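You operate a simulated robot arm through the tools that you are given. There is no shell and no other tool. Be economical: measure what you need, move in short steps, check, and stop when the job is done.

Carry out the task below with a simulated two-armed robot. There is one attempt and no reset: what you move stays moved.

JOB
Carry the long steel tray with both arms and set it on the top of the far bench. Open the orange drawer, take the white funnel and put it in the inside of the orange drawer, then shut the drawer. Open the filters drawer, take the grey port cap and leave it in the trial section of the filters drawer and shut the drawer again. Open the right bench door, take the tall white-cap bottle on the far corner of the island and put it away on the shelf of the right bench cupboard, then shut the door. Pull the middle right bench door open. Any order will do. Set down upright: tall white-cap bottle.
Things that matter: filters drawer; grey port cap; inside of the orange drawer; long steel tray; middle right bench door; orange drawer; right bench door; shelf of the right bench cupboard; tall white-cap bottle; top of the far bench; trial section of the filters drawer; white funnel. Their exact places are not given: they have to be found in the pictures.

Only the result counts: the job must be done as asked and must still hold three seconds after the hand-in. Knocking over, shifting, dropping, spilling or breaking anything else fails it. A push-on lid holds only when it is set on centred and level and pressed home; a screw cap is set on level and turned clockwise until tight.

ROBOT AND FRAMES
Two 7-joint arms with two-finger grippers on one trunk, on a base that drives. Base frame: it is fixed to the floor where the robot stands at the start and does not move with it; the origin is under the middle of the robot, x ahead of it, y to its left, z up; the surface under the hand at the start is at about z = 0.85. Readings come in m, rad, newtons and seconds.
The left shoulder is at the start at [0.07, 0.139, 1.217], the right one opposite. With the tool pointing down near the work surface each hand reaches from about 0.36 to 0.76 m from the robot's upright axis, wherever it stands, measured 20 degrees to its own side. Places, roughly: filters drawer [1.6, 0.9, 0.7]; grey port cap (3x3x4 cm) [0.6, 1.9, 0.9]; inside of the orange drawer [2.7, -2.1, 0.7]; long steel tray (54x24x9 cm) [0.5, 0.2, 0.9]; middle right bench door [3.6, -0.1, 0.4]; orange drawer [2.7, -2.1, 0.7]; right bench door [3.6, -0.6, 0.5]; shelf of the right bench cupboard [3.9, -0.6, 0.5]; tall white-cap bottle [0.75, 2.25, 1]; top of the far bench [-3.5, 1.1, 0.8]; trial section of the filters drawer [1.6, 0.7, 0.7]; white funnel (6x6x7 cm) [-1.8, -2, 0.9]. Payload 3.43 kg a hand.
Tool frame (each hand has its own): the origin (TCP) lies between the finger pads and is the grasp point; the fingertips stand 0.03 m ahead of it; z points along the fingers, y is the line along which they close. Largest opening 0.104 m; the body of the gripper starts 0.057 m behind the TCP.
Orientation is told as [roll, pitch, yaw] about the base's x, y, z axes, in that order, counted from this pose: with the fingers straight down and closing along the base's y, the tool's x points along the base's -x, its y along +y and its z along -z.

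CONTROLS
- The arms move only by the tool play_rows. It takes "left_increments", "right_increments" or both (then of equal length, played together; a hand with none holds still); each is a list of rows, each an object of numbers (a shift or turn left out is 0, a gripper value left out holds the last): "jaw": the opening in per cent of the stroke, from 0 (shut) to 100 (fully open); "x", "y", "z": the shift along the base's x, y, z in m; "rx", "ry", "rz": the turn, a rotation vector about the base's x, y, z in rad. In form: [{"jaw": .., "x": .., "y": .., "z": .., "rx": .., "ry": .., "rz": ..}, ...]. A call has 1 to 10 rows; each row shifts and turns the commanded pose from where the row before left it. Each row takes 0.2 s and may step no farther than 0.05 m and 0.15 rad from the row before; otherwise, or with a gripper value out of range, the whole call is refused. A pose out of reach is approached as far as the arm can. The call stops where the force on the tool passes 40 N (or 10 N more than at its start, if that is more) or the arm is blocked; 0.2 s more then pass. The fingers move at their own pace (about 0.045 m/s each) and stop on an object; they squeeze with about 35 N. The grip force told is the motor's: it shows also when the fingers shut on nothing. Time passes only in rows, and 0.2 s behind the last, so rows that do not move let the fingers close. It gives the time, the measured TCP pose, the force on the tool (base axes), the opening and the grip force at its end, in the units of the frame above (readings bear some noise), with the torque about the TCP (base axes, N m) and any sound that the robot's microphone picked up.
- Cameras (640 x 400 px; columns grow to the right, rows downward): "scene" is now at [0.1303, 0.0224, 1.4318]; the picture's right is [0.27, -0.96, 0.00], its down [-0.66, -0.18, -0.73] and it looks along [0.70, 0.20, -0.68] (base axes); focal length 269 px, centre (320, 200). "left" rides on the left gripper at [0.067, -0.018, -0.09] in its tool frame; the picture's right is [0.25, 0.97, 0.00], its down [-0.73, 0.19, -0.66] and it looks along [-0.64, 0.17, 0.75] (tool axes); focal length 218 px, centre (320, 200). "right" rides on the right gripper at [0.067, 0.018, -0.09] in its tool frame; the picture's right is [-0.25, 0.97, 0.00], its down [-0.73, -0.19, -0.66] and it looks along [-0.64, -0.17, 0.75] (tool axes); focal length 218 px, centre (320, 200).
- camera(camera): a new picture of that camera. It takes no simulated time.
- move_column(by): slides the trunk up (or, below 0, down) by that many m; the arms and the scene camera ride with it, the base frame stays. It gives what a move gives, with no picture.
- base_move(legs): drives the robot by 1 to 6 legs, each [ahead, left, turn to the left] in m, m and rad, along the robot's own axes; the way and the turn of a leg run together, so that a leg with both is an arc; at most 1.5 m and 3.142 rad a leg. The arms and the cameras ride along, it lands a little off, and it stops where it bumps. It gives what a move gives.
- turn_head(pan, tilt): turns the head with the scene camera to pan (to the left, within 1.501 rad either way) and tilt (down, from -0.506 to 1.204), counted from straight ahead of the robot. It gives what a move gives.
- pixel_to_xyz(camera, pixels): there is no depth. For up to 12 entries [column, row, z] of the newest picture of that camera ("zoom" is the newest enlarged one), the place [x, y] in the base frame at which the ray of that pixel passes the height z, good to about 0.002 m. It takes no simulated time.
- inspect(camera, box): a new picture of the part [left, top, right, bottom] of that camera's present view, enlarged. It takes no simulated time.
- hand_in(): hands the job in; it is judged then, once.

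Keep the steps short. Do not move on a guess: measure, check each grasp and each placing, and mend mistakes. In all there are 138 turns and 172 pictures (those below and enlarged ones count). Leave the grippers open and the arms clear of the work at the hand-in unless told otherwise, and finish with a single line.

The tools are called after ">>>" as name(argument=value, ...) on one line, values as JSON. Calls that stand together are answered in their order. play_rows: Moves the arms, as the interface text tells. Its arguments: {"type":"object","properties":{"left_increments":{"type":"array"},"right_increments":{"type":"array"}},"required":[]} The other tools are called the same way: move_column (by) slides the trunk up or down; base_move (legs) drives the base; turn_head (pan, tilt) turns the head that bears the scene camera; camera (camera) takes a picture; pixel_to_xyz (camera, pixels) gives the place at which the rays of pixels pass given heights; inspect (camera, box) takes an enlarged picture of a part of a camera's view; hand_in () hands the job in.

At the start:

```text
time: 0.0
left_tool_pos: [0.4425, 0.4151, 1.1162]
left_orientation: [0.002, 0.001, 0.0]
left_ft_force: [1.0, -0.4, -0.6]
left_torque: [0.01, -0.01, 0.02]
left_gripper_width: 0.1038
left_grasp_force: 0.0
right_tool_pos: [0.4448, -0.0111, 1.2196]
right_orientation: [0.0, 0.0, 0.0]
right_ft_force: [0.4, 0.7, 1.0]
right_torque: [-0.02, -0.01, -0.03]
right_gripper_width: 0.1042
right_grasp_force: 0.0
trunk travel left (down, up): [-0.712, 0.228]
robot x, y, heading: [0.0002, 0.0021, -0.007]
head pan, tilt: [0.272, 0.752]
```

scene: 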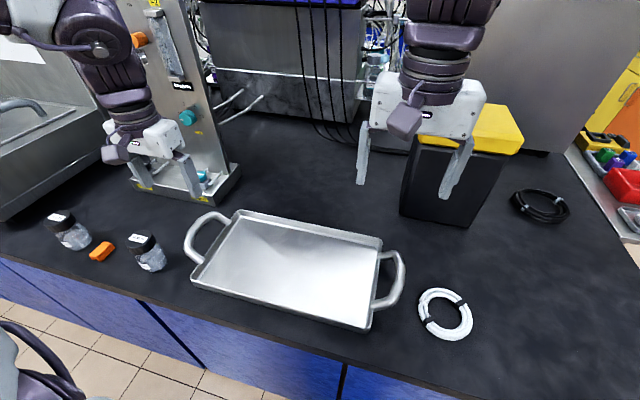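
right: 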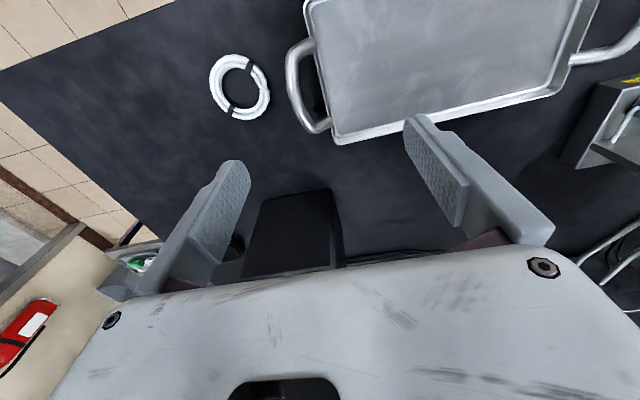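
left: 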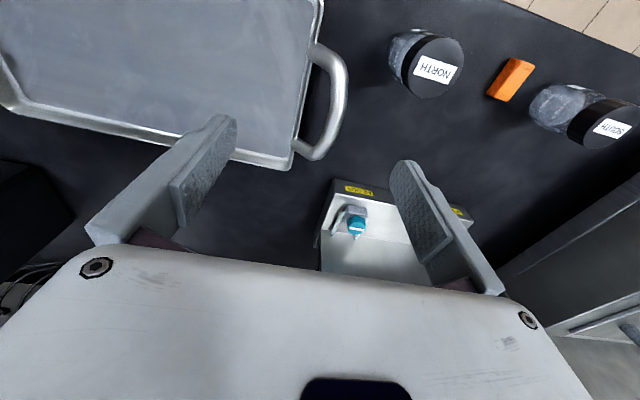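

The tray is right ahead, with handles near (205,230) and (392,280). I'll measure the handles first and look at each one close up.

>>> inspect(camera="scene", box=[170, 190, 420, 346])

>>> pixel_to_xyz(camera="scene", pixels=[[186, 240, 0.92], [402, 270, 0.92], [235, 211, 0.87], [381, 238, 0.87], [370, 330, 0.87], [192, 284, 0.87], [345, 365, 0.85], [160, 325, 0.85], [186, 240, 0.88], [402, 270, 0.88]])

```text
2.56 times, centred on (295, 268) of scene
```

zoom: 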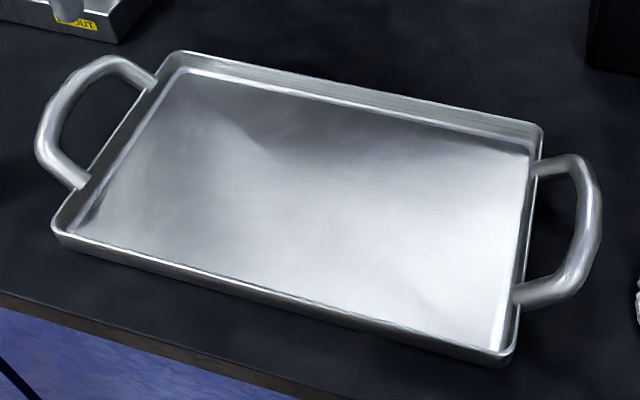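

```text
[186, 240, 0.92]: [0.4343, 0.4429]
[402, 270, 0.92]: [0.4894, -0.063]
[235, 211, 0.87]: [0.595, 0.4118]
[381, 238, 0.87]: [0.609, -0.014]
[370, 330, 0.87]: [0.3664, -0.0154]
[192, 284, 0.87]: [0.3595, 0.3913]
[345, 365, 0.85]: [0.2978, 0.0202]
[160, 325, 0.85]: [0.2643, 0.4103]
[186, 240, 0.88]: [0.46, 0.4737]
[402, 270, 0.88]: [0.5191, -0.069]
```

I need the handle height, so I'll triangulate with the hand cameras. Left view: handle outer edge near (346,90). Right view: near (288,75).

>>> inspect(camera="left", box=[240, 20, 400, 180])

>>> inspect(camera="right", box=[240, 0, 400, 150])

>>> pixel_to_xyz(camera="left", pixels=[[347, 88, 0.87], [347, 88, 0.9], [347, 88, 0.93], [293, 168, 0.87], [318, 45, 0.87], [318, 45, 0.93]])

>>> pixel_to_xyz(camera="right", pixels=[[288, 75, 0.87], [288, 75, 0.9], [288, 75, 0.93], [335, 142, 0.87]])

```text
2.50 times, centred on (320, 100) of left
```

zoom: 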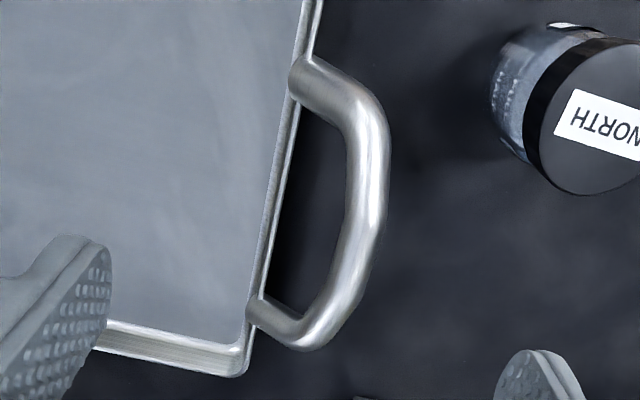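

```text
2.67 times, centred on (320, 75) of right
```

zoom: 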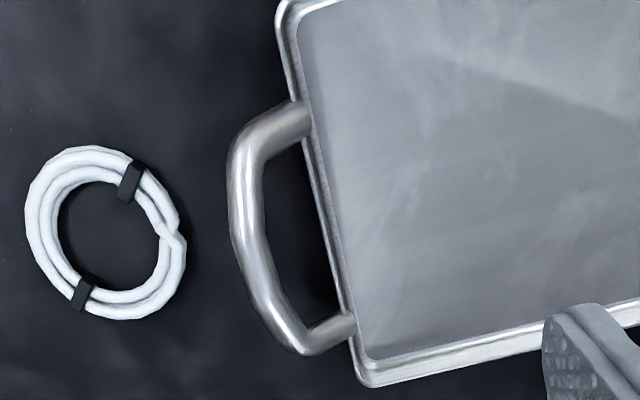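

```text
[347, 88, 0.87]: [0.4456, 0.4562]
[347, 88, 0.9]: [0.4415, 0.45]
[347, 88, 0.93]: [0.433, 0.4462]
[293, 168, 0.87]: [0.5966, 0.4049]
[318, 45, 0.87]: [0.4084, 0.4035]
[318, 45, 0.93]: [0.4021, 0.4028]
```

```text
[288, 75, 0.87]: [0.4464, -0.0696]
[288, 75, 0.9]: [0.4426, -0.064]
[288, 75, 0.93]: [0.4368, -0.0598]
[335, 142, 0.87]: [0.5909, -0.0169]
```

The handle bars sit at z≈0.91, with y≈0.44 on the left and ≈-0.053 on the right. Before moving anything I'll look around the room, starting to the left.

>>> turn_head(pan=1.5, tilt=0.35)

>>> camera(camera="scene")

>>> turn_head(pan=-1.5, tilt=0.35)

>>> camera(camera="scene")

>>> turn_head(pan=-0.3, tilt=0.35)

>>> camera(camera="scene")

```text
time: 1.4
left_tool_pos: [0.4419, 0.4159, 1.1166]
left_orientation: [0.002, 0.0, 0.0]
left_ft_force: [-0.3, 0.9, 0.3]
left_torque: [0.02, -0.02, 0.01]
left_gripper_width: 0.1041
left_grasp_force: 0.2
right_tool_pos: [0.4447, -0.0104, 1.2193]
right_orientation: [-0.002, 0.001, -0.001]
right_ft_force: [-0.2, -0.4, 0.3]
right_torque: [-0.03, 0.02, 0.01]
right_gripper_width: 0.1037
right_grasp_force: 0.0
trunk travel left (down, up): [-0.712, 0.228]
robot x, y, heading: [0.0004, 0.0018, -0.003]
head pan, tilt: [1.499, 0.351]
```

```text
165 pictures are left
```

scene: 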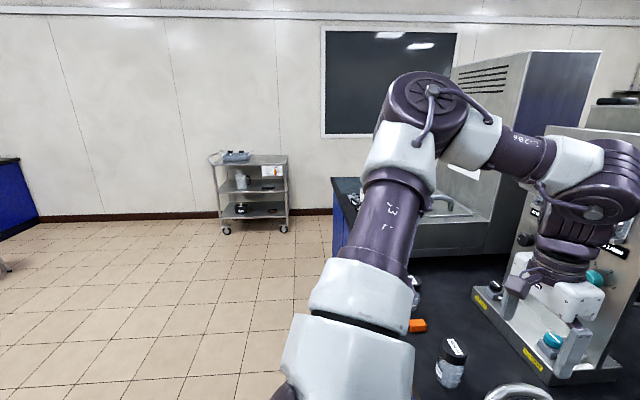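

```text
time: 4.0
left_tool_pos: [0.4412, 0.4144, 1.1162]
left_orientation: [0.0, 0.0, 0.0]
left_ft_force: [0.8, -0.4, 0.2]
left_torque: [-0.04, 0.03, 0.01]
left_gripper_width: 0.1038
left_grasp_force: 0.0
right_tool_pos: [0.4443, -0.0103, 1.2185]
right_orientation: [0.001, 0.0, 0.001]
right_ft_force: [0.0, -0.3, -0.3]
right_torque: [-0.03, 0.0, 0.01]
right_gripper_width: 0.104
right_grasp_force: 0.1
trunk travel left (down, up): [-0.712, 0.228]
robot x, y, heading: [0.0022, -0.0021, -0.006]
head pan, tilt: [-1.499, 0.351]
```

```text
164 pictures are left
```

scene: 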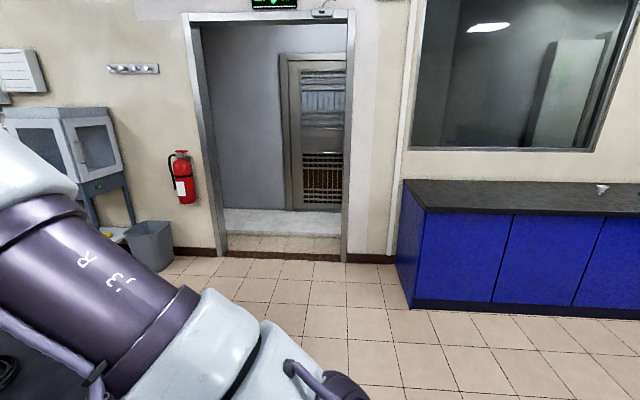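

```text
time: 5.4
left_tool_pos: [0.442, 0.4148, 1.1164]
left_orientation: [0.001, 0.002, 0.001]
left_ft_force: [-0.4, 0.3, 0.0]
left_torque: [-0.01, 0.01, -0.01]
left_gripper_width: 0.1041
left_grasp_force: 0.1
right_tool_pos: [0.4448, -0.0108, 1.2191]
right_orientation: [0.0, -0.001, -0.002]
right_ft_force: [1.0, 0.0, -0.2]
right_torque: [0.02, -0.02, 0.01]
right_gripper_width: 0.1044
right_grasp_force: 0.1
trunk travel left (down, up): [-0.712, 0.228]
robot x, y, heading: [0.0042, 0.001, -0.005]
head pan, tilt: [-0.3, 0.351]
```

```text
163 pictures are left
```

scene: 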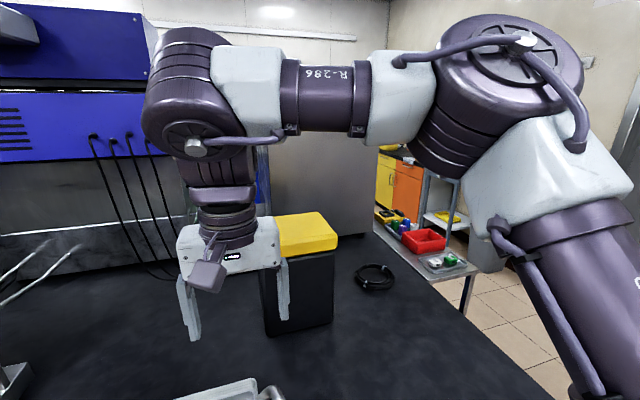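

The funnel shows on the bench to the right at (602,190). The tray comes first: I'll bring both hands above the handles with the jaws part open.

>>> play_rows(left_increments=[{"jaw": 38, "x": 0.006, "y": 0.004, "z": -0.024}, {"x": 0.006, "y": 0.004, "z": -0.024}, {"x": 0.006, "y": 0.004, "z": -0.024}, {"x": 0.006, "y": 0.004, "z": -0.024}, {"x": 0.006, "y": 0.004, "z": -0.024}, {"x": 0.006, "y": 0.003, "z": -0.024}], right_increments=[{"jaw": 38, "x": 0.006, "y": -0.007, "z": -0.042}, {"x": 0.006, "y": -0.007, "z": -0.042}, {"x": 0.006, "y": -0.007, "z": -0.042}, {"x": 0.005, "y": -0.007, "z": -0.042}, {"x": 0.005, "y": -0.007, "z": -0.042}, {"x": 0.005, "y": -0.007, "z": -0.039}])

>>> camera(camera="left")

>>> camera(camera="right")

```text
time: 6.8
left_tool_pos: [0.4798, 0.4381, 0.9732]
left_orientation: [-0.001, 0.001, 0.0]
left_ft_force: [0.1, -0.1, -0.2]
left_torque: [0.01, 0.0, -0.02]
left_gripper_width: 0.0395
left_grasp_force: 0.1
right_tool_pos: [0.5031, -0.0637, 0.9881]
right_orientation: [0.001, 0.0, -0.002]
right_ft_force: [0.4, -0.2, 1.1]
right_torque: [-0.02, 0.03, -0.05]
right_gripper_width: 0.0394
right_grasp_force: 0.1
right hand out of reach, approached as far as the arm can: row 1, 2, 3, 4
trunk travel left (down, up): [-0.712, 0.228]
robot x, y, heading: [0.0029, 0.0014, -0.001]
head pan, tilt: [-0.3, 0.351]
```

```text
162 pictures are left
```

left: 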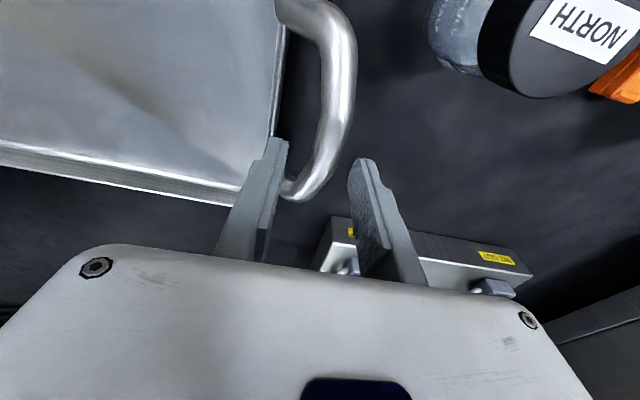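

```text
161 pictures are left
```

right: 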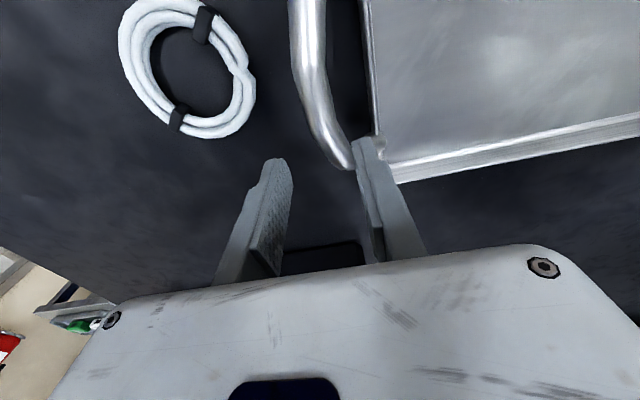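

Now I'll measure the bars from these closer views. Left view: bar centre near (340,90), lower end (295,192). Right view: bar near (308,60), lower end (345,160).

>>> pixel_to_xyz(camera="left", pixels=[[357, 70, 0.91], [325, 70, 0.91], [353, 120, 0.91], [323, 120, 0.91], [298, 200, 0.91], [240, 204, 0.88], [275, 120, 0.88], [300, 0, 0.9], [283, 160, 0.945], [352, 170, 0.945]])

>>> pixel_to_xyz(camera="right", pixels=[[291, 50, 0.91], [324, 50, 0.91], [303, 100, 0.91], [332, 100, 0.91], [350, 168, 0.91], [397, 183, 0.88], [370, 60, 0.88]])

```text
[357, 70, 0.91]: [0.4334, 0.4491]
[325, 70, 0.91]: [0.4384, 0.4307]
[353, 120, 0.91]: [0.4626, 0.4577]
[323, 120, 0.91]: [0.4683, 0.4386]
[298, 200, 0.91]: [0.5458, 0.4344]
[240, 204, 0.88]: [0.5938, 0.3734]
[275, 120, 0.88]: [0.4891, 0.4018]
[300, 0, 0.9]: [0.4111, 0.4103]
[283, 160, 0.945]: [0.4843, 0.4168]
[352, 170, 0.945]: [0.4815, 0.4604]
```

```text
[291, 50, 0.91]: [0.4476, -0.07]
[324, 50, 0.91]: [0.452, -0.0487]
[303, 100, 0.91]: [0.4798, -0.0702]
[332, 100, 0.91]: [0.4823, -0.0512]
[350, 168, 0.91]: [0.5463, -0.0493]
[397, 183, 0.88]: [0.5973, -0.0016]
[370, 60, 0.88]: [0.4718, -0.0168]
```

The left bar is centred at y≈0.447 and the right at y≈-0.060. I'll let the right hand settle and adjust the left.

>>> play_rows(left_increments=[{"y": 0.008}, {}, {}], right_increments=[{}, {}, {}])

>>> turn_head(pan=0.27, tilt=0.85)

>>> camera(camera="scene")

```text
time: 7.6
left_tool_pos: [0.4781, 0.446, 0.9728]
left_orientation: [0.001, 0.002, 0.0]
left_ft_force: [-0.3, 0.7, -0.3]
left_torque: [0.01, 0.01, 0.03]
left_gripper_width: 0.0398
left_grasp_force: 0.1
right_tool_pos: [0.4996, -0.0641, 0.9903]
right_orientation: [0.002, 0.0, 0.0]
right_ft_force: [0.4, 0.0, -0.2]
right_torque: [0.02, 0.02, 0.01]
right_gripper_width: 0.0396
right_grasp_force: 0.0
trunk travel left (down, up): [-0.712, 0.228]
robot x, y, heading: [0.0028, 0.0004, -0.003]
head pan, tilt: [-0.3, 0.351]
```

```text
time: 8.6
left_tool_pos: [0.477, 0.4459, 0.9729]
left_orientation: [0.0, 0.001, 0.0]
left_ft_force: [-0.2, 0.0, 0.0]
left_torque: [0.0, 0.01, 0.0]
left_gripper_width: 0.0393
left_grasp_force: 0.1
right_tool_pos: [0.5007, -0.0634, 0.9884]
right_orientation: [-0.001, -0.001, -0.001]
right_ft_force: [0.6, -0.1, 0.3]
right_torque: [0.0, 0.0, 0.01]
right_gripper_width: 0.0397
right_grasp_force: 0.0
trunk travel left (down, up): [-0.712, 0.228]
robot x, y, heading: [-0.003, -0.0039, -0.006]
head pan, tilt: [0.271, 0.85]
```

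```text
160 pictures are left
```

scene: 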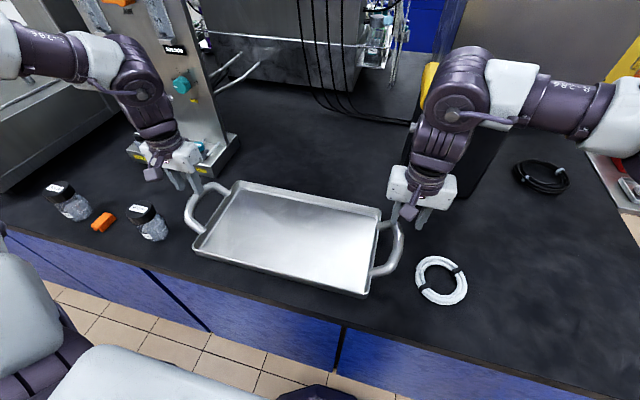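

Both hands sit beside their handles. I'll centre the right one and lower both gently to z≈0.918.

>>> play_rows(left_increments=[{"z": -0.014}, {"z": -0.014}, {"z": -0.014}, {"z": -0.013}, {}], right_increments=[{"x": -0.01, "y": 0.003, "z": -0.014}, {"x": -0.011, "z": -0.019}, {"z": -0.019}, {"z": -0.019}, {}])

>>> camera(camera="left")

>>> camera(camera="right")

```text
time: 9.8
left_tool_pos: [0.4776, 0.4466, 0.9168]
left_orientation: [-0.001, 0.001, 0.0]
left_ft_force: [0.4, -0.7, -0.2]
left_torque: [-0.01, 0.02, 0.0]
left_gripper_width: 0.0395
left_grasp_force: 0.1
right_tool_pos: [0.4863, -0.0639, 0.9185]
right_orientation: [0.0, 0.0, 0.0]
right_ft_force: [0.1, 1.1, -0.1]
right_torque: [-0.02, -0.05, 0.0]
right_gripper_width: 0.0394
right_grasp_force: 0.0
right hand out of reach, approached as far as the arm can: row 2
trunk travel left (down, up): [-0.712, 0.228]
robot x, y, heading: [0.0008, 0.0042, -0.0]
head pan, tilt: [0.271, 0.85]
```

```text
159 pictures are left
```

left: 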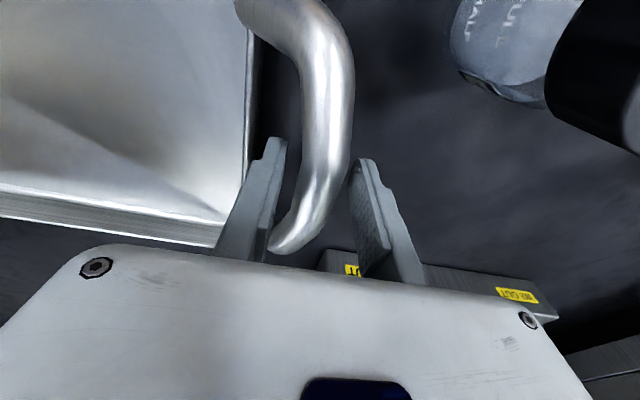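

```text
158 pictures are left
```

right: 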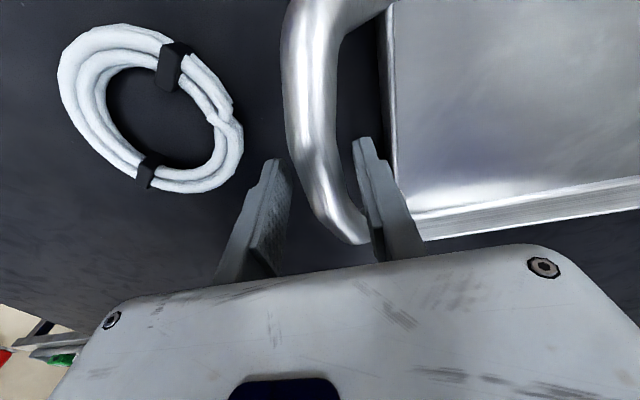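

Both bars lie between their fingers. I'll go 6 mm lower and close.

>>> play_rows(left_increments=[{"z": -0.006}, {"jaw": 0}, {}, {}, {}], right_increments=[{"z": -0.006}, {"jaw": 0}, {}, {}, {}])

```text
time: 11.0
left_tool_pos: [0.4779, 0.4443, 0.9108]
left_orientation: [-0.004, -0.001, -0.002]
left_ft_force: [1.8, -27.9, -0.7]
left_torque: [0.14, 0.07, 0.8]
left_gripper_width: 0.0218
left_grasp_force: 34.8
right_tool_pos: [0.4868, -0.0603, 0.9113]
right_orientation: [0.005, 0.0, 0.002]
right_ft_force: [-1.0, 27.9, 0.6]
right_torque: [-0.29, -0.08, -0.25]
right_gripper_width: 0.0219
right_grasp_force: 34.7
trunk travel left (down, up): [-0.712, 0.228]
robot x, y, heading: [0.0003, -0.0016, -0.002]
head pan, tilt: [0.271, 0.85]
```

Both grips hold on 22 mm bars, but the hands pull against each other at about 28 N. I'll ease them inward.

>>> play_rows(left_increments=[{"y": -0.0025}, {}], right_increments=[{"y": 0.0025}, {}])

```text
time: 11.6
left_tool_pos: [0.4775, 0.4451, 0.9095]
left_orientation: [0.001, 0.001, 0.002]
left_ft_force: [2.3, -12.7, 0.0]
left_torque: [0.15, -0.28, 0.82]
left_gripper_width: 0.0217
left_grasp_force: 34.7
right_tool_pos: [0.4877, -0.0592, 0.9128]
right_orientation: [-0.002, 0.0, -0.001]
right_ft_force: [-1.2, 14.4, -0.8]
right_torque: [0.04, 0.22, -0.19]
right_gripper_width: 0.0216
right_grasp_force: 35.2
trunk travel left (down, up): [-0.712, 0.228]
robot x, y, heading: [-0.0002, 0.0008, 0.0]
head pan, tilt: [0.271, 0.85]
```

>>> play_rows(left_increments=[{"y": -0.002}, {}], right_increments=[{"y": 0.002}, {}])

>>> move_column(by=0.03)

>>> camera(camera="scene")

```text
time: 12.2
left_tool_pos: [0.4777, 0.4452, 0.9097]
left_orientation: [0.004, 0.003, 0.001]
left_ft_force: [1.2, 10.9, -0.1]
left_torque: [-0.02, -0.35, 0.79]
left_gripper_width: 0.0217
left_grasp_force: 35.3
right_tool_pos: [0.4863, -0.0571, 0.9122]
right_orientation: [-0.005, 0.0, -0.004]
right_ft_force: [2.4, -7.2, 6.0]
right_torque: [0.07, 0.01, -0.22]
right_gripper_width: 0.0218
right_grasp_force: 35.2
trunk travel left (down, up): [-0.712, 0.228]
robot x, y, heading: [-0.0045, 0.0008, -0.002]
head pan, tilt: [0.271, 0.85]
```

```text
time: 12.9
left_tool_pos: [0.4758, 0.4432, 0.942]
left_orientation: [0.006, 0.001, 0.006]
left_ft_force: [-1.5, 16.4, 7.4]
left_torque: [0.29, 0.54, 0.81]
left_gripper_width: 0.0216
left_grasp_force: 35.3
right_tool_pos: [0.4851, -0.0598, 0.9433]
right_orientation: [-0.007, 0.0, -0.003]
right_ft_force: [-1.7, -13.9, 5.5]
right_torque: [-0.41, 0.33, -0.9]
right_gripper_width: 0.0214
right_grasp_force: 35.1
trunk travel left (down, up): [-0.742, 0.198]
robot x, y, heading: [-0.0018, 0.0004, 0.003]
head pan, tilt: [0.271, 0.85]
```

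```text
157 pictures are left
```

scene: 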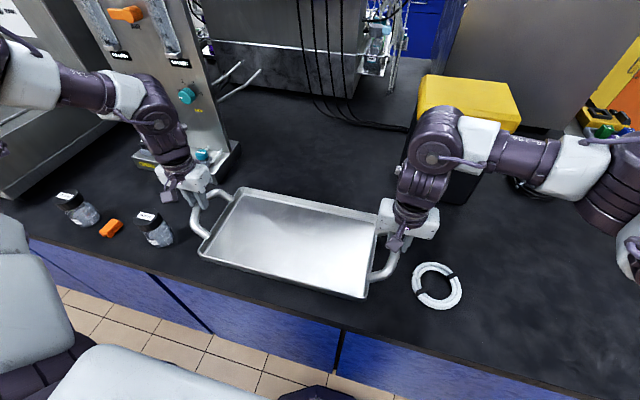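

The tray is off the bench and level, about 6 N per hand. I'll ease the squeeze, lift 10 cm more, back off 0.8 m and turn toward the far bench.

>>> play_rows(left_increments=[{"y": 0.001}, {}], right_increments=[{"y": -0.001}, {}])

>>> move_column(by=0.1)

>>> base_move(legs=[[-0.8, 0, 0]])

>>> base_move(legs=[[0, 0, 1.5], [0, 0, 1.5]])

>>> turn_head(pan=-0.2, tilt=0.4)

>>> camera(camera="scene")

```text
time: 13.6
left_tool_pos: [0.4765, 0.4444, 0.942]
left_orientation: [0.004, 0.001, 0.002]
left_ft_force: [-5.2, 19.0, 13.8]
left_torque: [0.44, 0.59, 0.71]
left_gripper_width: 0.0213
left_grasp_force: 35.4
right_tool_pos: [0.4845, -0.06, 0.9426]
right_orientation: [-0.001, -0.003, -0.003]
right_ft_force: [3.9, -17.7, 2.4]
right_torque: [-0.39, 0.24, -0.91]
right_gripper_width: 0.0216
right_grasp_force: 35.2
trunk travel left (down, up): [-0.742, 0.198]
robot x, y, heading: [-0.0006, -0.0003, 0.004]
head pan, tilt: [0.271, 0.85]
```

```text
time: 14.9
left_tool_pos: [0.4792, 0.445, 1.0397]
left_orientation: [0.003, 0.004, 0.003]
left_ft_force: [-0.8, 21.8, -4.6]
left_torque: [0.52, 0.06, 0.69]
left_gripper_width: 0.0216
left_grasp_force: 34.7
right_tool_pos: [0.4856, -0.0595, 1.0412]
right_orientation: [-0.005, 0.0, -0.001]
right_ft_force: [1.8, -20.8, -4.5]
right_torque: [-0.47, -0.08, -0.83]
right_gripper_width: 0.0217
right_grasp_force: 34.7
trunk travel left (down, up): [-0.842, 0.098]
robot x, y, heading: [0.0022, -0.0001, -0.002]
head pan, tilt: [0.271, 0.85]
```

```text
time: 19.2
left_tool_pos: [-0.3285, 0.4442, 1.0399]
left_orientation: [0.001, 0.003, 0.002]
left_ft_force: [-0.6, 21.7, -3.5]
left_torque: [0.49, 0.04, 0.68]
left_gripper_width: 0.0217
left_grasp_force: 35.0
right_tool_pos: [-0.3202, -0.0598, 1.0423]
right_orientation: [-0.008, 0.0, 0.0]
right_ft_force: [0.6, -22.0, -4.1]
right_torque: [-0.55, -0.03, -0.76]
right_gripper_width: 0.0216
right_grasp_force: 34.5
trunk travel left (down, up): [-0.842, 0.098]
robot x, y, heading: [-0.8075, -0.0001, 0.002]
head pan, tilt: [0.271, 0.85]
```

```text
time: 27.0
left_tool_pos: [-1.34, -0.3788, 1.04]
left_orientation: [0.001, 0.002, 3.014]
left_ft_force: [-0.7, -1.9, -4.8]
left_torque: [-0.07, -0.03, 0.66]
left_gripper_width: 0.0216
left_grasp_force: 35.1
right_tool_pos: [-1.2837, 0.1214, 1.0418]
right_orientation: [-0.006, 0.003, 3.013]
right_ft_force: [-0.6, 1.1, -4.3]
right_torque: [0.04, 0.0, -0.75]
right_gripper_width: 0.0214
right_grasp_force: 35.3
trunk travel left (down, up): [-0.842, 0.098]
robot x, y, heading: [-0.8077, -0.0023, 3.013]
head pan, tilt: [0.271, 0.85]
```

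```text
time: 27.9
left_tool_pos: [-1.3407, -0.3803, 1.0405]
left_orientation: [0.001, 0.002, 3.015]
left_ft_force: [1.4, 1.3, -4.1]
left_torque: [0.04, 0.0, 0.63]
left_gripper_width: 0.0214
left_grasp_force: 34.6
right_tool_pos: [-1.2831, 0.1221, 1.0414]
right_orientation: [-0.005, 0.001, 3.01]
right_ft_force: [-0.4, -0.7, -4.1]
right_torque: [-0.03, 0.02, -0.82]
right_gripper_width: 0.0214
right_grasp_force: 35.5
trunk travel left (down, up): [-0.842, 0.098]
robot x, y, heading: [-0.8115, 0.001, 3.012]
head pan, tilt: [-0.201, 0.4]
```

```text
156 pictures are left
```

scene: 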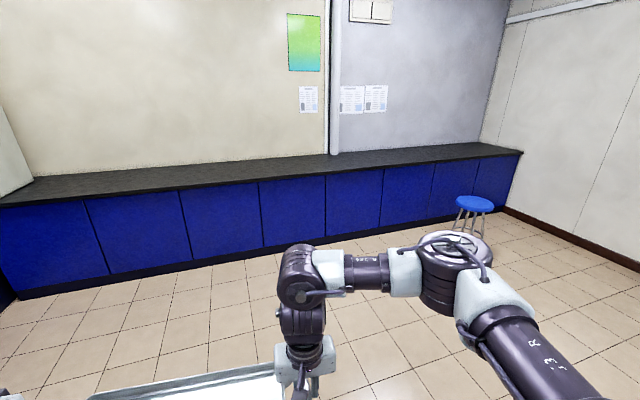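

The far bench is long and empty, with a blue stool near (475,205). I'll measure the bench edge and the stool.

>>> pixel_to_xyz(camera="scene", pixels=[[325, 243, 0.0], [381, 231, 0.0], [325, 180, 0.85], [325, 180, 0.8], [325, 180, 0.82], [325, 156, 0.85], [458, 200, 0.6], [480, 230, 0.0], [455, 225, 0], [522, 152, 0.82], [0, 205, 0.82], [0, 300, 0]])

```text
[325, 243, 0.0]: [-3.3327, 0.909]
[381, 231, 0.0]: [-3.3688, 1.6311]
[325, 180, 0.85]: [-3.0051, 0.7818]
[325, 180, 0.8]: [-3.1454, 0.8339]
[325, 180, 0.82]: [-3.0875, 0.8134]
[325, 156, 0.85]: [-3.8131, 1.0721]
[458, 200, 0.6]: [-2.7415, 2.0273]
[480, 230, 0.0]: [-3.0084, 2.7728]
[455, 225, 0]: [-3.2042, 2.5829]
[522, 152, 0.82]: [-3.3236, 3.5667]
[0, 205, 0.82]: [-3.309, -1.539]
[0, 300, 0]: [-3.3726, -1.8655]
```

The bench front is near x≈-3.3, and the stool at y≥2 is out of the way. I'll square up and drive to about x=-2.55, y=1.1.

>>> base_move(legs=[[0, 0, 0.13], [0.87, -0.55, 0], [0.87, -0.55, 0]])

>>> turn_head(pan=0.3, tilt=0.5)

>>> camera(camera="scene")

```text
time: 38.7
left_tool_pos: [-3.0338, 0.6194, 1.0405]
left_orientation: [0.0, 0.003, -3.118]
left_ft_force: [-0.4, 0.2, -4.0]
left_torque: [0.01, -0.03, 0.65]
left_gripper_width: 0.0216
left_grasp_force: 35.0
right_tool_pos: [-3.0525, 1.1223, 1.0421]
right_orientation: [-0.006, 0.002, -3.121]
right_ft_force: [-0.5, 0.2, -3.5]
right_torque: [-0.07, -0.02, -0.78]
right_gripper_width: 0.0214
right_grasp_force: 35.0
trunk travel left (down, up): [-0.842, 0.098]
robot x, y, heading: [-2.5627, 1.0753, -3.125]
head pan, tilt: [-0.201, 0.4]
```

```text
time: 39.6
left_tool_pos: [-3.0356, 0.6199, 1.0395]
left_orientation: [0.002, 0.002, -3.116]
left_ft_force: [-0.7, 1.3, -4.2]
left_torque: [0.04, -0.07, 0.68]
left_gripper_width: 0.0218
left_grasp_force: 34.8
right_tool_pos: [-3.0541, 1.1219, 1.042]
right_orientation: [-0.006, 0.001, -3.12]
right_ft_force: [0.5, -1.2, -4.2]
right_torque: [-0.1, 0.06, -0.82]
right_gripper_width: 0.0214
right_grasp_force: 35.7
trunk travel left (down, up): [-0.842, 0.098]
robot x, y, heading: [-2.5679, 1.0724, -3.111]
head pan, tilt: [0.3, 0.499]
```

```text
155 pictures are left
```

scene: 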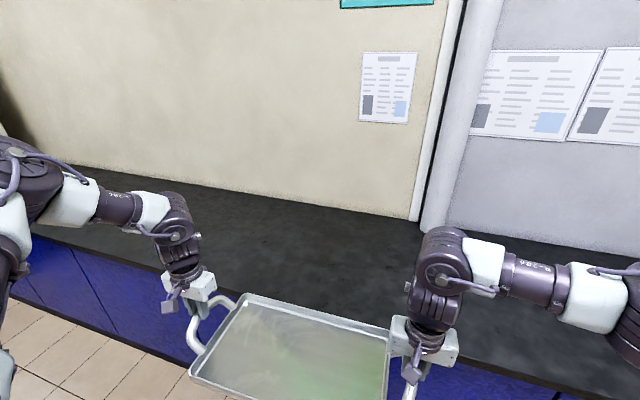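

The tray is held level. I'll measure the bench's front edge here (top edge near (130,262)) and the back edge.

>>> inspect(camera="scene", box=[40, 220, 180, 308])

>>> pixel_to_xyz(camera="scene", pixels=[[130, 262, 0.75], [130, 262, 0.78], [130, 262, 0.8], [130, 262, 0.83], [130, 262, 0.85], [300, 200, 0.8], [300, 200, 0.85], [300, 200, 0.75], [420, 225, 0.8]])

```text
4.55 times, centred on (110, 264) of scene
```

zoom: 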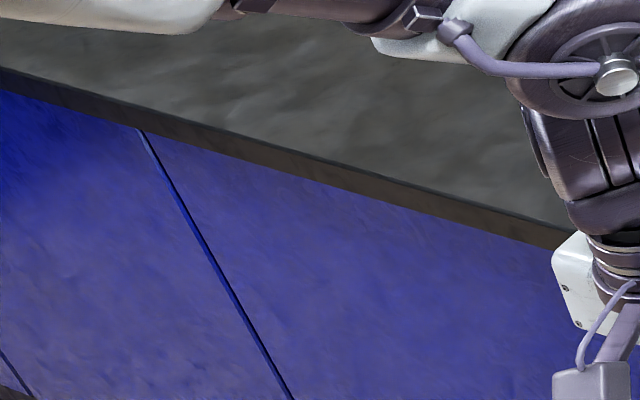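

```text
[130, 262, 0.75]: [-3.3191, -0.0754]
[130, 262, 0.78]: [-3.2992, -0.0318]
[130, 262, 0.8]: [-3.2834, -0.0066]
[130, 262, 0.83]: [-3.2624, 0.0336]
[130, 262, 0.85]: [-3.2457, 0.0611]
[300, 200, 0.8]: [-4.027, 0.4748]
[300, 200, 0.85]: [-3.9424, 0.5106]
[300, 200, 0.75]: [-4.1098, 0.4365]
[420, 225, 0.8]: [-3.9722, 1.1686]
```

The height is still uncertain, around 0.75–0.8, so I'll settle it by contact. I'll drive 0.45 m forward and look at the edge again.

>>> base_move(legs=[[0.44, 0, 0]])

>>> turn_head(pan=0.27, tilt=0.85)

>>> camera(camera="scene")

```text
time: 42.3
left_tool_pos: [-3.4629, 0.6066, 1.0408]
left_orientation: [0.002, 0.003, -3.115]
left_ft_force: [0.0, 0.6, -4.5]
left_torque: [0.02, 0.05, 0.72]
left_gripper_width: 0.0217
left_grasp_force: 35.7
right_tool_pos: [-3.4843, 1.1105, 1.0425]
right_orientation: [-0.005, 0.001, -3.116]
right_ft_force: [0.4, -0.4, -3.8]
right_torque: [-0.04, -0.07, -0.75]
right_gripper_width: 0.0211
right_grasp_force: 35.7
trunk travel left (down, up): [-0.842, 0.098]
robot x, y, heading: [-2.998, 1.0631, -3.116]
head pan, tilt: [0.3, 0.499]
```

```text
time: 43.1
left_tool_pos: [-3.4643, 0.6068, 1.0395]
left_orientation: [0.002, 0.003, -3.114]
left_ft_force: [0.3, 1.6, -4.1]
left_torque: [0.08, -0.01, 0.71]
left_gripper_width: 0.0217
left_grasp_force: 34.8
right_tool_pos: [-3.4865, 1.1097, 1.0408]
right_orientation: [-0.005, 0.002, -3.117]
right_ft_force: [-0.8, -1.7, -4.2]
right_torque: [-0.06, -0.05, -0.85]
right_gripper_width: 0.0213
right_grasp_force: 35.0
trunk travel left (down, up): [-0.842, 0.098]
robot x, y, heading: [-2.9982, 1.0657, -3.121]
head pan, tilt: [0.271, 0.85]
```

```text
153 pictures are left
```

scene: 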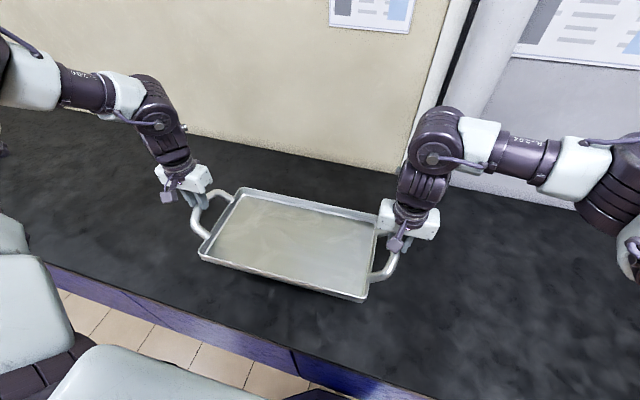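

The tray is over the bench. Next I'll get edge distances, then lower the trunk.

>>> pixel_to_xyz(camera="scene", pixels=[[200, 313, 0.75], [200, 313, 0.8], [200, 313, 0.85], [350, 366, 0.75], [350, 366, 0.8]])

>>> move_column(by=-0.1)

>>> camera(camera="scene")

```text
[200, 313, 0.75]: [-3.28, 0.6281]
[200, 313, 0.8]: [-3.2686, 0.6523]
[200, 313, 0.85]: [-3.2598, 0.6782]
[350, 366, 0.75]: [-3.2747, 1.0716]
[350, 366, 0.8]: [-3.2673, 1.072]
```

```text
time: 44.4
left_tool_pos: [-3.4632, 0.6076, 0.9424]
left_orientation: [0.001, -0.002, -3.113]
left_ft_force: [-0.4, -1.6, 6.3]
left_torque: [-0.23, 0.76, 0.67]
left_gripper_width: 0.0215
left_grasp_force: 35.3
right_tool_pos: [-3.485, 1.1104, 0.9448]
right_orientation: [-0.002, -0.006, -3.118]
right_ft_force: [-3.6, 0.6, 14.7]
right_torque: [-0.13, 0.5, -0.81]
right_gripper_width: 0.0207
right_grasp_force: 35.4
trunk travel left (down, up): [-0.742, 0.198]
robot x, y, heading: [-2.9941, 1.0655, -3.118]
head pan, tilt: [0.271, 0.85]
```

```text
152 pictures are left
```

scene: 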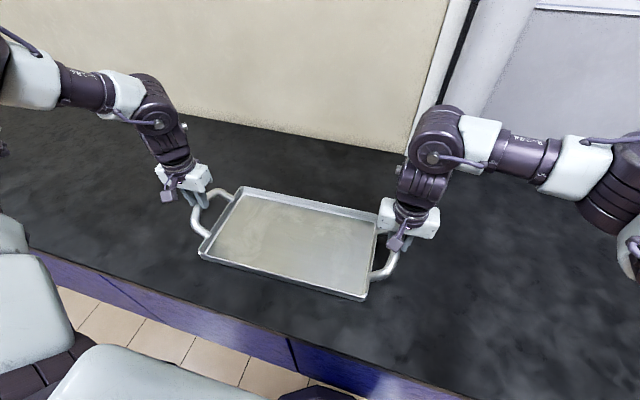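

The z forces jumped, which may be a transient or may be contact. I'll measure the edge again for height and let it settle.

>>> pixel_to_xyz(camera="scene", pixels=[[200, 300, 0.75], [200, 300, 0.8], [200, 300, 0.85], [200, 300, 0.9]])

>>> play_rows(left_increments=[{}, {}], right_increments=[{}, {}])

>>> inspect(camera="scene", box=[180, 180, 420, 330])

```text
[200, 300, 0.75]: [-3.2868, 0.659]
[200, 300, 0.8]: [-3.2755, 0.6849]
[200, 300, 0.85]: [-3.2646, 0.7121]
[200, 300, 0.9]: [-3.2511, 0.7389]
```

```text
time: 45.0
left_tool_pos: [-3.4628, 0.6067, 0.9424]
left_orientation: [0.002, -0.004, -3.114]
left_ft_force: [-6.0, -4.6, 12.9]
left_torque: [-0.16, 0.46, 0.7]
left_gripper_width: 0.0216
left_grasp_force: 34.9
right_tool_pos: [-3.4842, 1.1107, 0.9436]
right_orientation: [-0.002, -0.005, -3.115]
right_ft_force: [-8.5, 1.7, 28.7]
right_torque: [0.05, 0.41, -0.84]
right_gripper_width: 0.0212
right_grasp_force: 34.4
trunk travel left (down, up): [-0.742, 0.198]
robot x, y, heading: [-3.0005, 1.063, -3.116]
head pan, tilt: [0.271, 0.85]
```

```text
2.67 times, centred on (300, 255) of scene
```

zoom: 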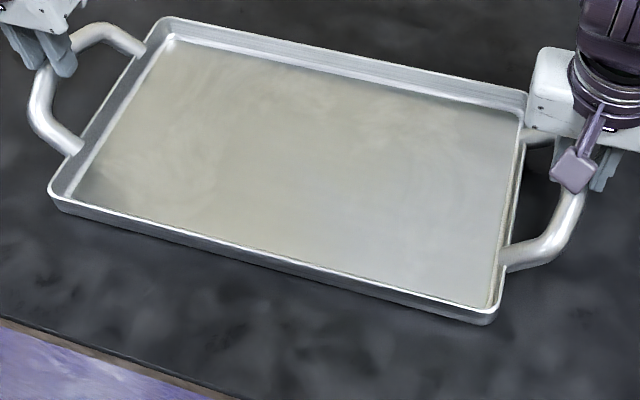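

Forces are rising as if the tray were touching, yet I expected the bench at about 0.8. The left hand camera should show whether there's a gap under the tray.

>>> camera(camera="left")

>>> camera(camera="right")

>>> play_rows(left_increments=[{}, {}, {}], right_increments=[{}, {}, {}])

```text
150 pictures are left
```

left: 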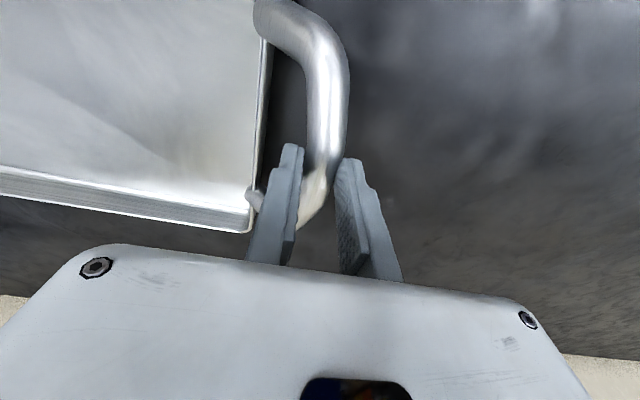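

```text
149 pictures are left
```

right: 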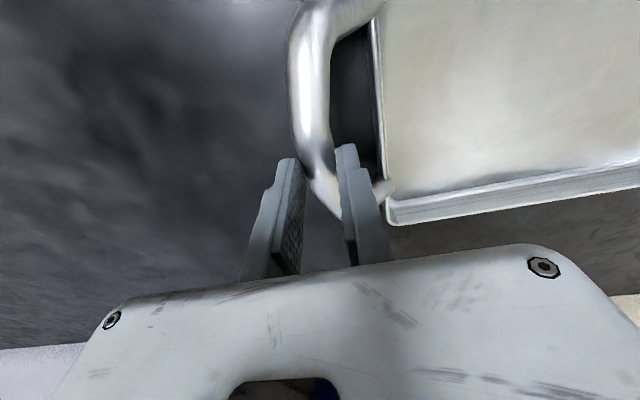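

```text
time: 45.8
left_tool_pos: [-3.4638, 0.6064, 0.9415]
left_orientation: [0.001, -0.003, -3.113]
left_ft_force: [-8.4, -7.6, 20.3]
left_torque: [-0.21, 0.45, 0.72]
left_gripper_width: 0.0217
left_grasp_force: 34.7
right_tool_pos: [-3.4849, 1.1098, 0.9459]
right_orientation: [-0.003, -0.005, -3.118]
right_ft_force: [-12.8, 0.4, 34.9]
right_torque: [-0.03, 0.21, -0.88]
right_gripper_width: 0.0211
right_grasp_force: 34.5
trunk travel left (down, up): [-0.742, 0.198]
robot x, y, heading: [-2.9978, 1.0648, -3.112]
head pan, tilt: [0.271, 0.85]
```

>>> pixel_to_xyz(camera="left", pixels=[[600, 355, 0.75], [600, 355, 0.8], [600, 355, 0.85], [600, 355, 0.88], [20, 296, 0.8], [20, 296, 0.88], [250, 232, 0.88], [250, 232, 0.9]])

>>> pixel_to_xyz(camera="right", pixels=[[40, 346, 0.75], [40, 346, 0.8], [40, 346, 0.85], [40, 346, 0.88], [630, 295, 0.8], [630, 295, 0.88]])

```text
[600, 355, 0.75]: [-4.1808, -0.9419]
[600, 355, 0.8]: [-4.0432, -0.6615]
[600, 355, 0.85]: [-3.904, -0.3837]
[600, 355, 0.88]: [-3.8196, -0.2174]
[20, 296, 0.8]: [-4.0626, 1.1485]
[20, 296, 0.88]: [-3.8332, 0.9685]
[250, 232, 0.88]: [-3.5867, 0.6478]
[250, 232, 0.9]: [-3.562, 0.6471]
```

```text
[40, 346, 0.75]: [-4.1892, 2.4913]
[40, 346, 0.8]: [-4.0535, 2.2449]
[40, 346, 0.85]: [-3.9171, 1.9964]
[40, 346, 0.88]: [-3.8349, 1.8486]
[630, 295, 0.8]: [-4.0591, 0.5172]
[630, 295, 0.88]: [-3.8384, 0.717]
```

>>> inspect(camera="scene", box=[220, 110, 380, 210])

>>> pixel_to_xyz(camera="zoom", pixels=[[320, 180, 0.8], [320, 180, 0.85], [320, 180, 0.88]])

```text
4.00 times, centred on (300, 160) of scene
```

zoom: 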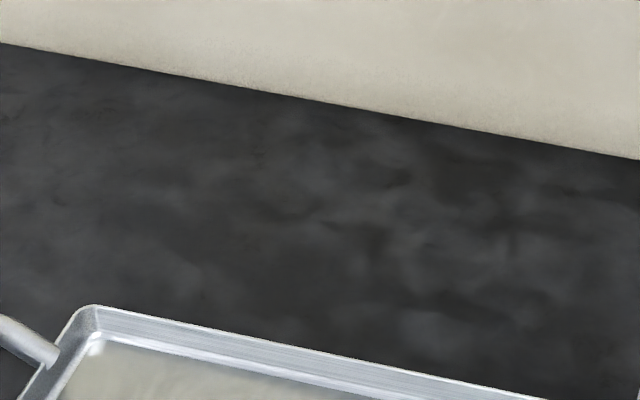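

```text
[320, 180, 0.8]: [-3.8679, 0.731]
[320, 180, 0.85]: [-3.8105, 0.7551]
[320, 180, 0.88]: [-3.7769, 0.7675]
```

>>> pixel_to_xyz(camera="zoom", pixels=[[320, 102, 0.8], [320, 102, 0.85], [320, 102, 0.88], [100, 62, 0.8], [100, 62, 0.85], [100, 62, 0.88]])

>>> play_rows(left_increments=[{}], right_increments=[{}])

```text
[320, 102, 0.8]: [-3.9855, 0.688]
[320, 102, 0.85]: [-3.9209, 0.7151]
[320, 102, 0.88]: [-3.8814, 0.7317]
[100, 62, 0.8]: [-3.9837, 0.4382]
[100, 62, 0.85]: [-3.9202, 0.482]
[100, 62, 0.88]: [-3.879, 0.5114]
```

```text
time: 46.2
left_tool_pos: [-3.4623, 0.6074, 0.9409]
left_orientation: [0.001, -0.003, -3.114]
left_ft_force: [-9.9, -7.5, 23.3]
left_torque: [-0.27, 0.51, 0.73]
left_gripper_width: 0.0217
left_grasp_force: 34.8
right_tool_pos: [-3.4845, 1.1104, 0.9437]
right_orientation: [-0.003, -0.004, -3.119]
right_ft_force: [-12.5, -0.8, 33.4]
right_torque: [-0.02, 0.32, -0.91]
right_gripper_width: 0.0212
right_grasp_force: 35.4
trunk travel left (down, up): [-0.742, 0.198]
robot x, y, heading: [-2.9998, 1.0618, -3.116]
head pan, tilt: [0.271, 0.85]
```

All the signs agree. The bar slipped about 3 cm toward the fingertips at the first lift, and the bench top is at about 0.845, so the tray now rests on it. I'll relieve the press by raising 4 mm, then open slightly.

>>> play_rows(left_increments=[{"z": 0.004}, {}, {"jaw": 40}, {}, {}], right_increments=[{"z": 0.004}, {}, {"jaw": 40}, {}, {}])

>>> camera(camera="left")

>>> camera(camera="right")

>>> camera(camera="scene")

```text
time: 47.4
left_tool_pos: [-3.4624, 0.6071, 0.9433]
left_orientation: [0.002, 0.003, -3.115]
left_ft_force: [-0.9, 0.4, -0.7]
left_torque: [-0.01, 0.02, 0.02]
left_gripper_width: 0.0418
left_grasp_force: 0.0
right_tool_pos: [-3.4838, 1.1105, 0.9456]
right_orientation: [-0.006, 0.001, -3.114]
right_ft_force: [0.2, 0.1, -0.6]
right_torque: [-0.04, -0.01, -0.02]
right_gripper_width: 0.0417
right_grasp_force: 0.0
trunk travel left (down, up): [-0.742, 0.198]
robot x, y, heading: [-2.9977, 1.0636, -3.115]
head pan, tilt: [0.271, 0.85]
```

```text
147 pictures are left
```

left: 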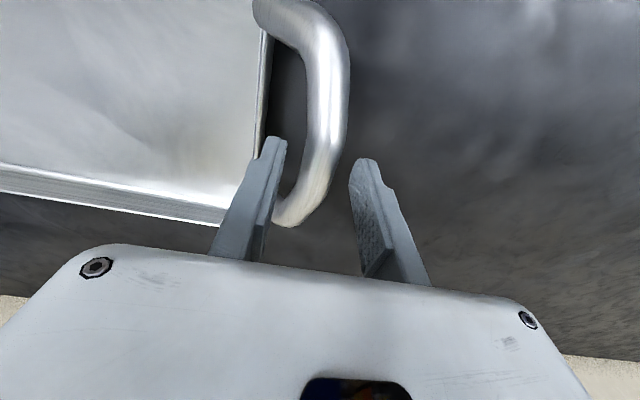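

```text
146 pictures are left
```

right: 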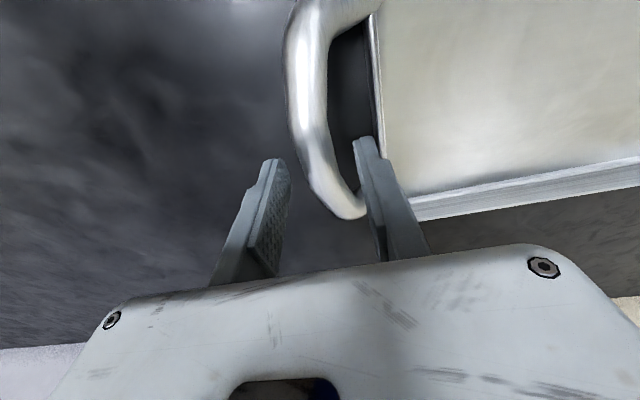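

```text
145 pictures are left
```

scene: 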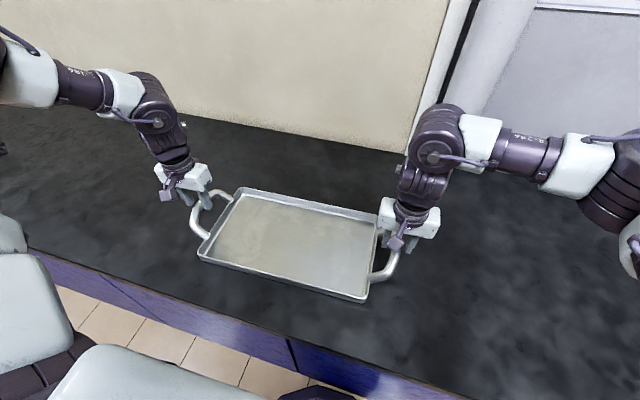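

The tray is released and stands still. I'll raise the hands, back off, and head for the funnel.

>>> move_column(by=0.19)

>>> base_move(legs=[[-0.9, 0, 0], [0, 0, 1.54], [0.95, 0.25, 0], [0.95, 0.25, 0]])

>>> turn_head(pan=0.0, tilt=0.5)

>>> camera(camera="scene")

```text
time: 49.5
left_tool_pos: [-3.4643, 0.6068, 1.134]
left_orientation: [0.002, 0.001, -3.114]
left_ft_force: [-0.4, -0.2, 0.3]
left_torque: [0.0, 0.03, -0.03]
left_gripper_width: 0.0415
left_grasp_force: 0.1
right_tool_pos: [-3.4841, 1.11, 1.136]
right_orientation: [-0.003, 0.001, -3.115]
right_ft_force: [-0.3, -0.2, 0.1]
right_torque: [-0.02, 0.02, -0.03]
right_gripper_width: 0.0416
right_grasp_force: 0.1
trunk travel left (down, up): [-0.932, 0.008]
robot x, y, heading: [-2.995, 1.061, -3.116]
head pan, tilt: [0.271, 0.85]
```

```text
time: 67.5
left_tool_pos: [-1.1578, -1.3016, 1.1349]
left_orientation: [0.002, 0.001, -1.584]
left_ft_force: [-0.3, 0.8, -0.3]
left_torque: [0.01, -0.03, 0.02]
left_gripper_width: 0.0417
left_grasp_force: 0.0
right_tool_pos: [-1.6599, -1.303, 1.1352]
right_orientation: [-0.006, 0.0, -1.587]
right_ft_force: [-0.2, -0.2, 0.1]
right_torque: [-0.04, 0.02, 0.01]
right_gripper_width: 0.0415
right_grasp_force: 0.0
trunk travel left (down, up): [-0.932, 0.008]
robot x, y, heading: [-1.5977, -0.8173, -1.585]
head pan, tilt: [0.271, 0.85]
```

```text
time: 68.3
left_tool_pos: [-1.1567, -1.3046, 1.1346]
left_orientation: [0.002, 0.001, -1.586]
left_ft_force: [-0.2, 0.4, -0.1]
left_torque: [0.03, 0.01, 0.0]
left_gripper_width: 0.0416
left_grasp_force: 0.0
right_tool_pos: [-1.6597, -1.3035, 1.1358]
right_orientation: [-0.005, 0.0, -1.587]
right_ft_force: [-0.7, -0.2, -1.0]
right_torque: [-0.01, -0.01, -0.05]
right_gripper_width: 0.0417
right_grasp_force: 0.1
trunk travel left (down, up): [-0.932, 0.008]
robot x, y, heading: [-1.59, -0.8204, -1.59]
head pan, tilt: [0.0, 0.499]
```

```text
144 pictures are left
```

scene: 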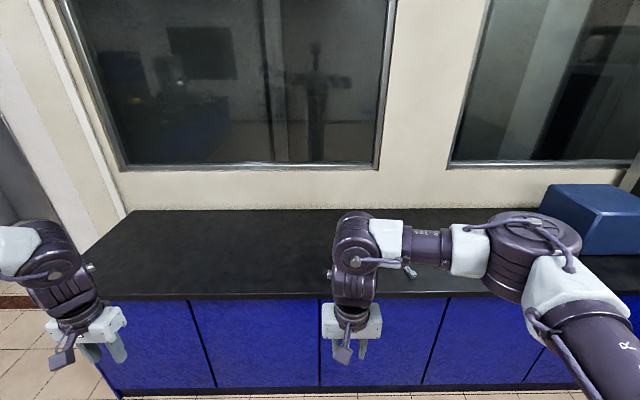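

The funnel shows near (408,270), partly behind the right arm. I'll zoom in and measure.

>>> inspect(camera="scene", box=[360, 230, 460, 300])

>>> pixel_to_xyz(camera="scene", pixels=[[408, 274, 0.85], [408, 274, 0.88], [250, 299, 0.85], [250, 210, 0.85], [500, 297, 0.85]])

```text
5.71 times, centred on (410, 265) of scene
```

zoom: 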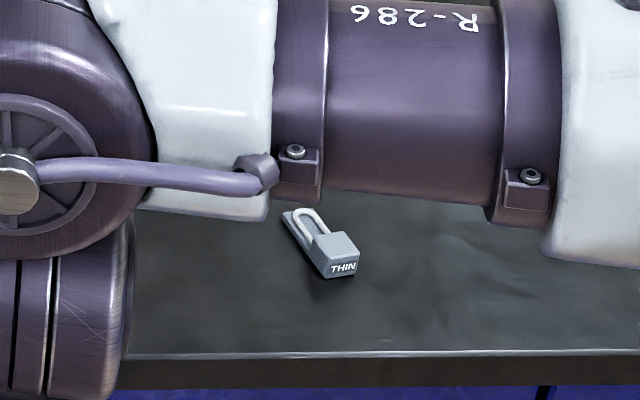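

```text
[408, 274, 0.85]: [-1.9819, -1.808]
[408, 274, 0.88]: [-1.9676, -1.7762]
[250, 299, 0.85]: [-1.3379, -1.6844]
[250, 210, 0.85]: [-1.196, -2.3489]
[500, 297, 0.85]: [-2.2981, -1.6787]
```

That's a small padlock marked "THIN", not the funnel, so I must leave it alone. I'll step right 0.3 m to see past the arm.

>>> base_move(legs=[[0.1, -0.45, 0.015]])

>>> camera(camera="scene")

```text
time: 71.1
left_tool_pos: [-1.5994, -1.3917, 1.133]
left_orientation: [0.0, 0.001, -1.569]
left_ft_force: [0.8, -0.1, -0.4]
left_torque: [0.02, 0.01, -0.01]
left_gripper_width: 0.0414
left_grasp_force: 0.0
right_tool_pos: [-2.1044, -1.4004, 1.1359]
right_orientation: [-0.009, 0.001, -1.571]
right_ft_force: [0.5, 0.2, -0.7]
right_torque: [-0.01, 0.02, 0.01]
right_gripper_width: 0.0414
right_grasp_force: 0.0
trunk travel left (down, up): [-0.932, 0.008]
robot x, y, heading: [-2.0455, -0.918, -1.574]
head pan, tilt: [0.0, 0.499]
```

```text
142 pictures are left
```

scene: 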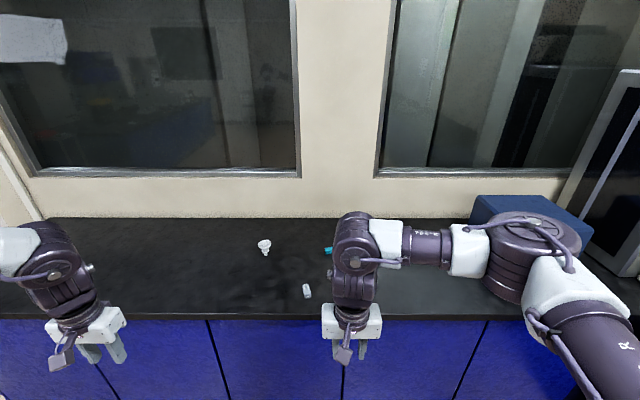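

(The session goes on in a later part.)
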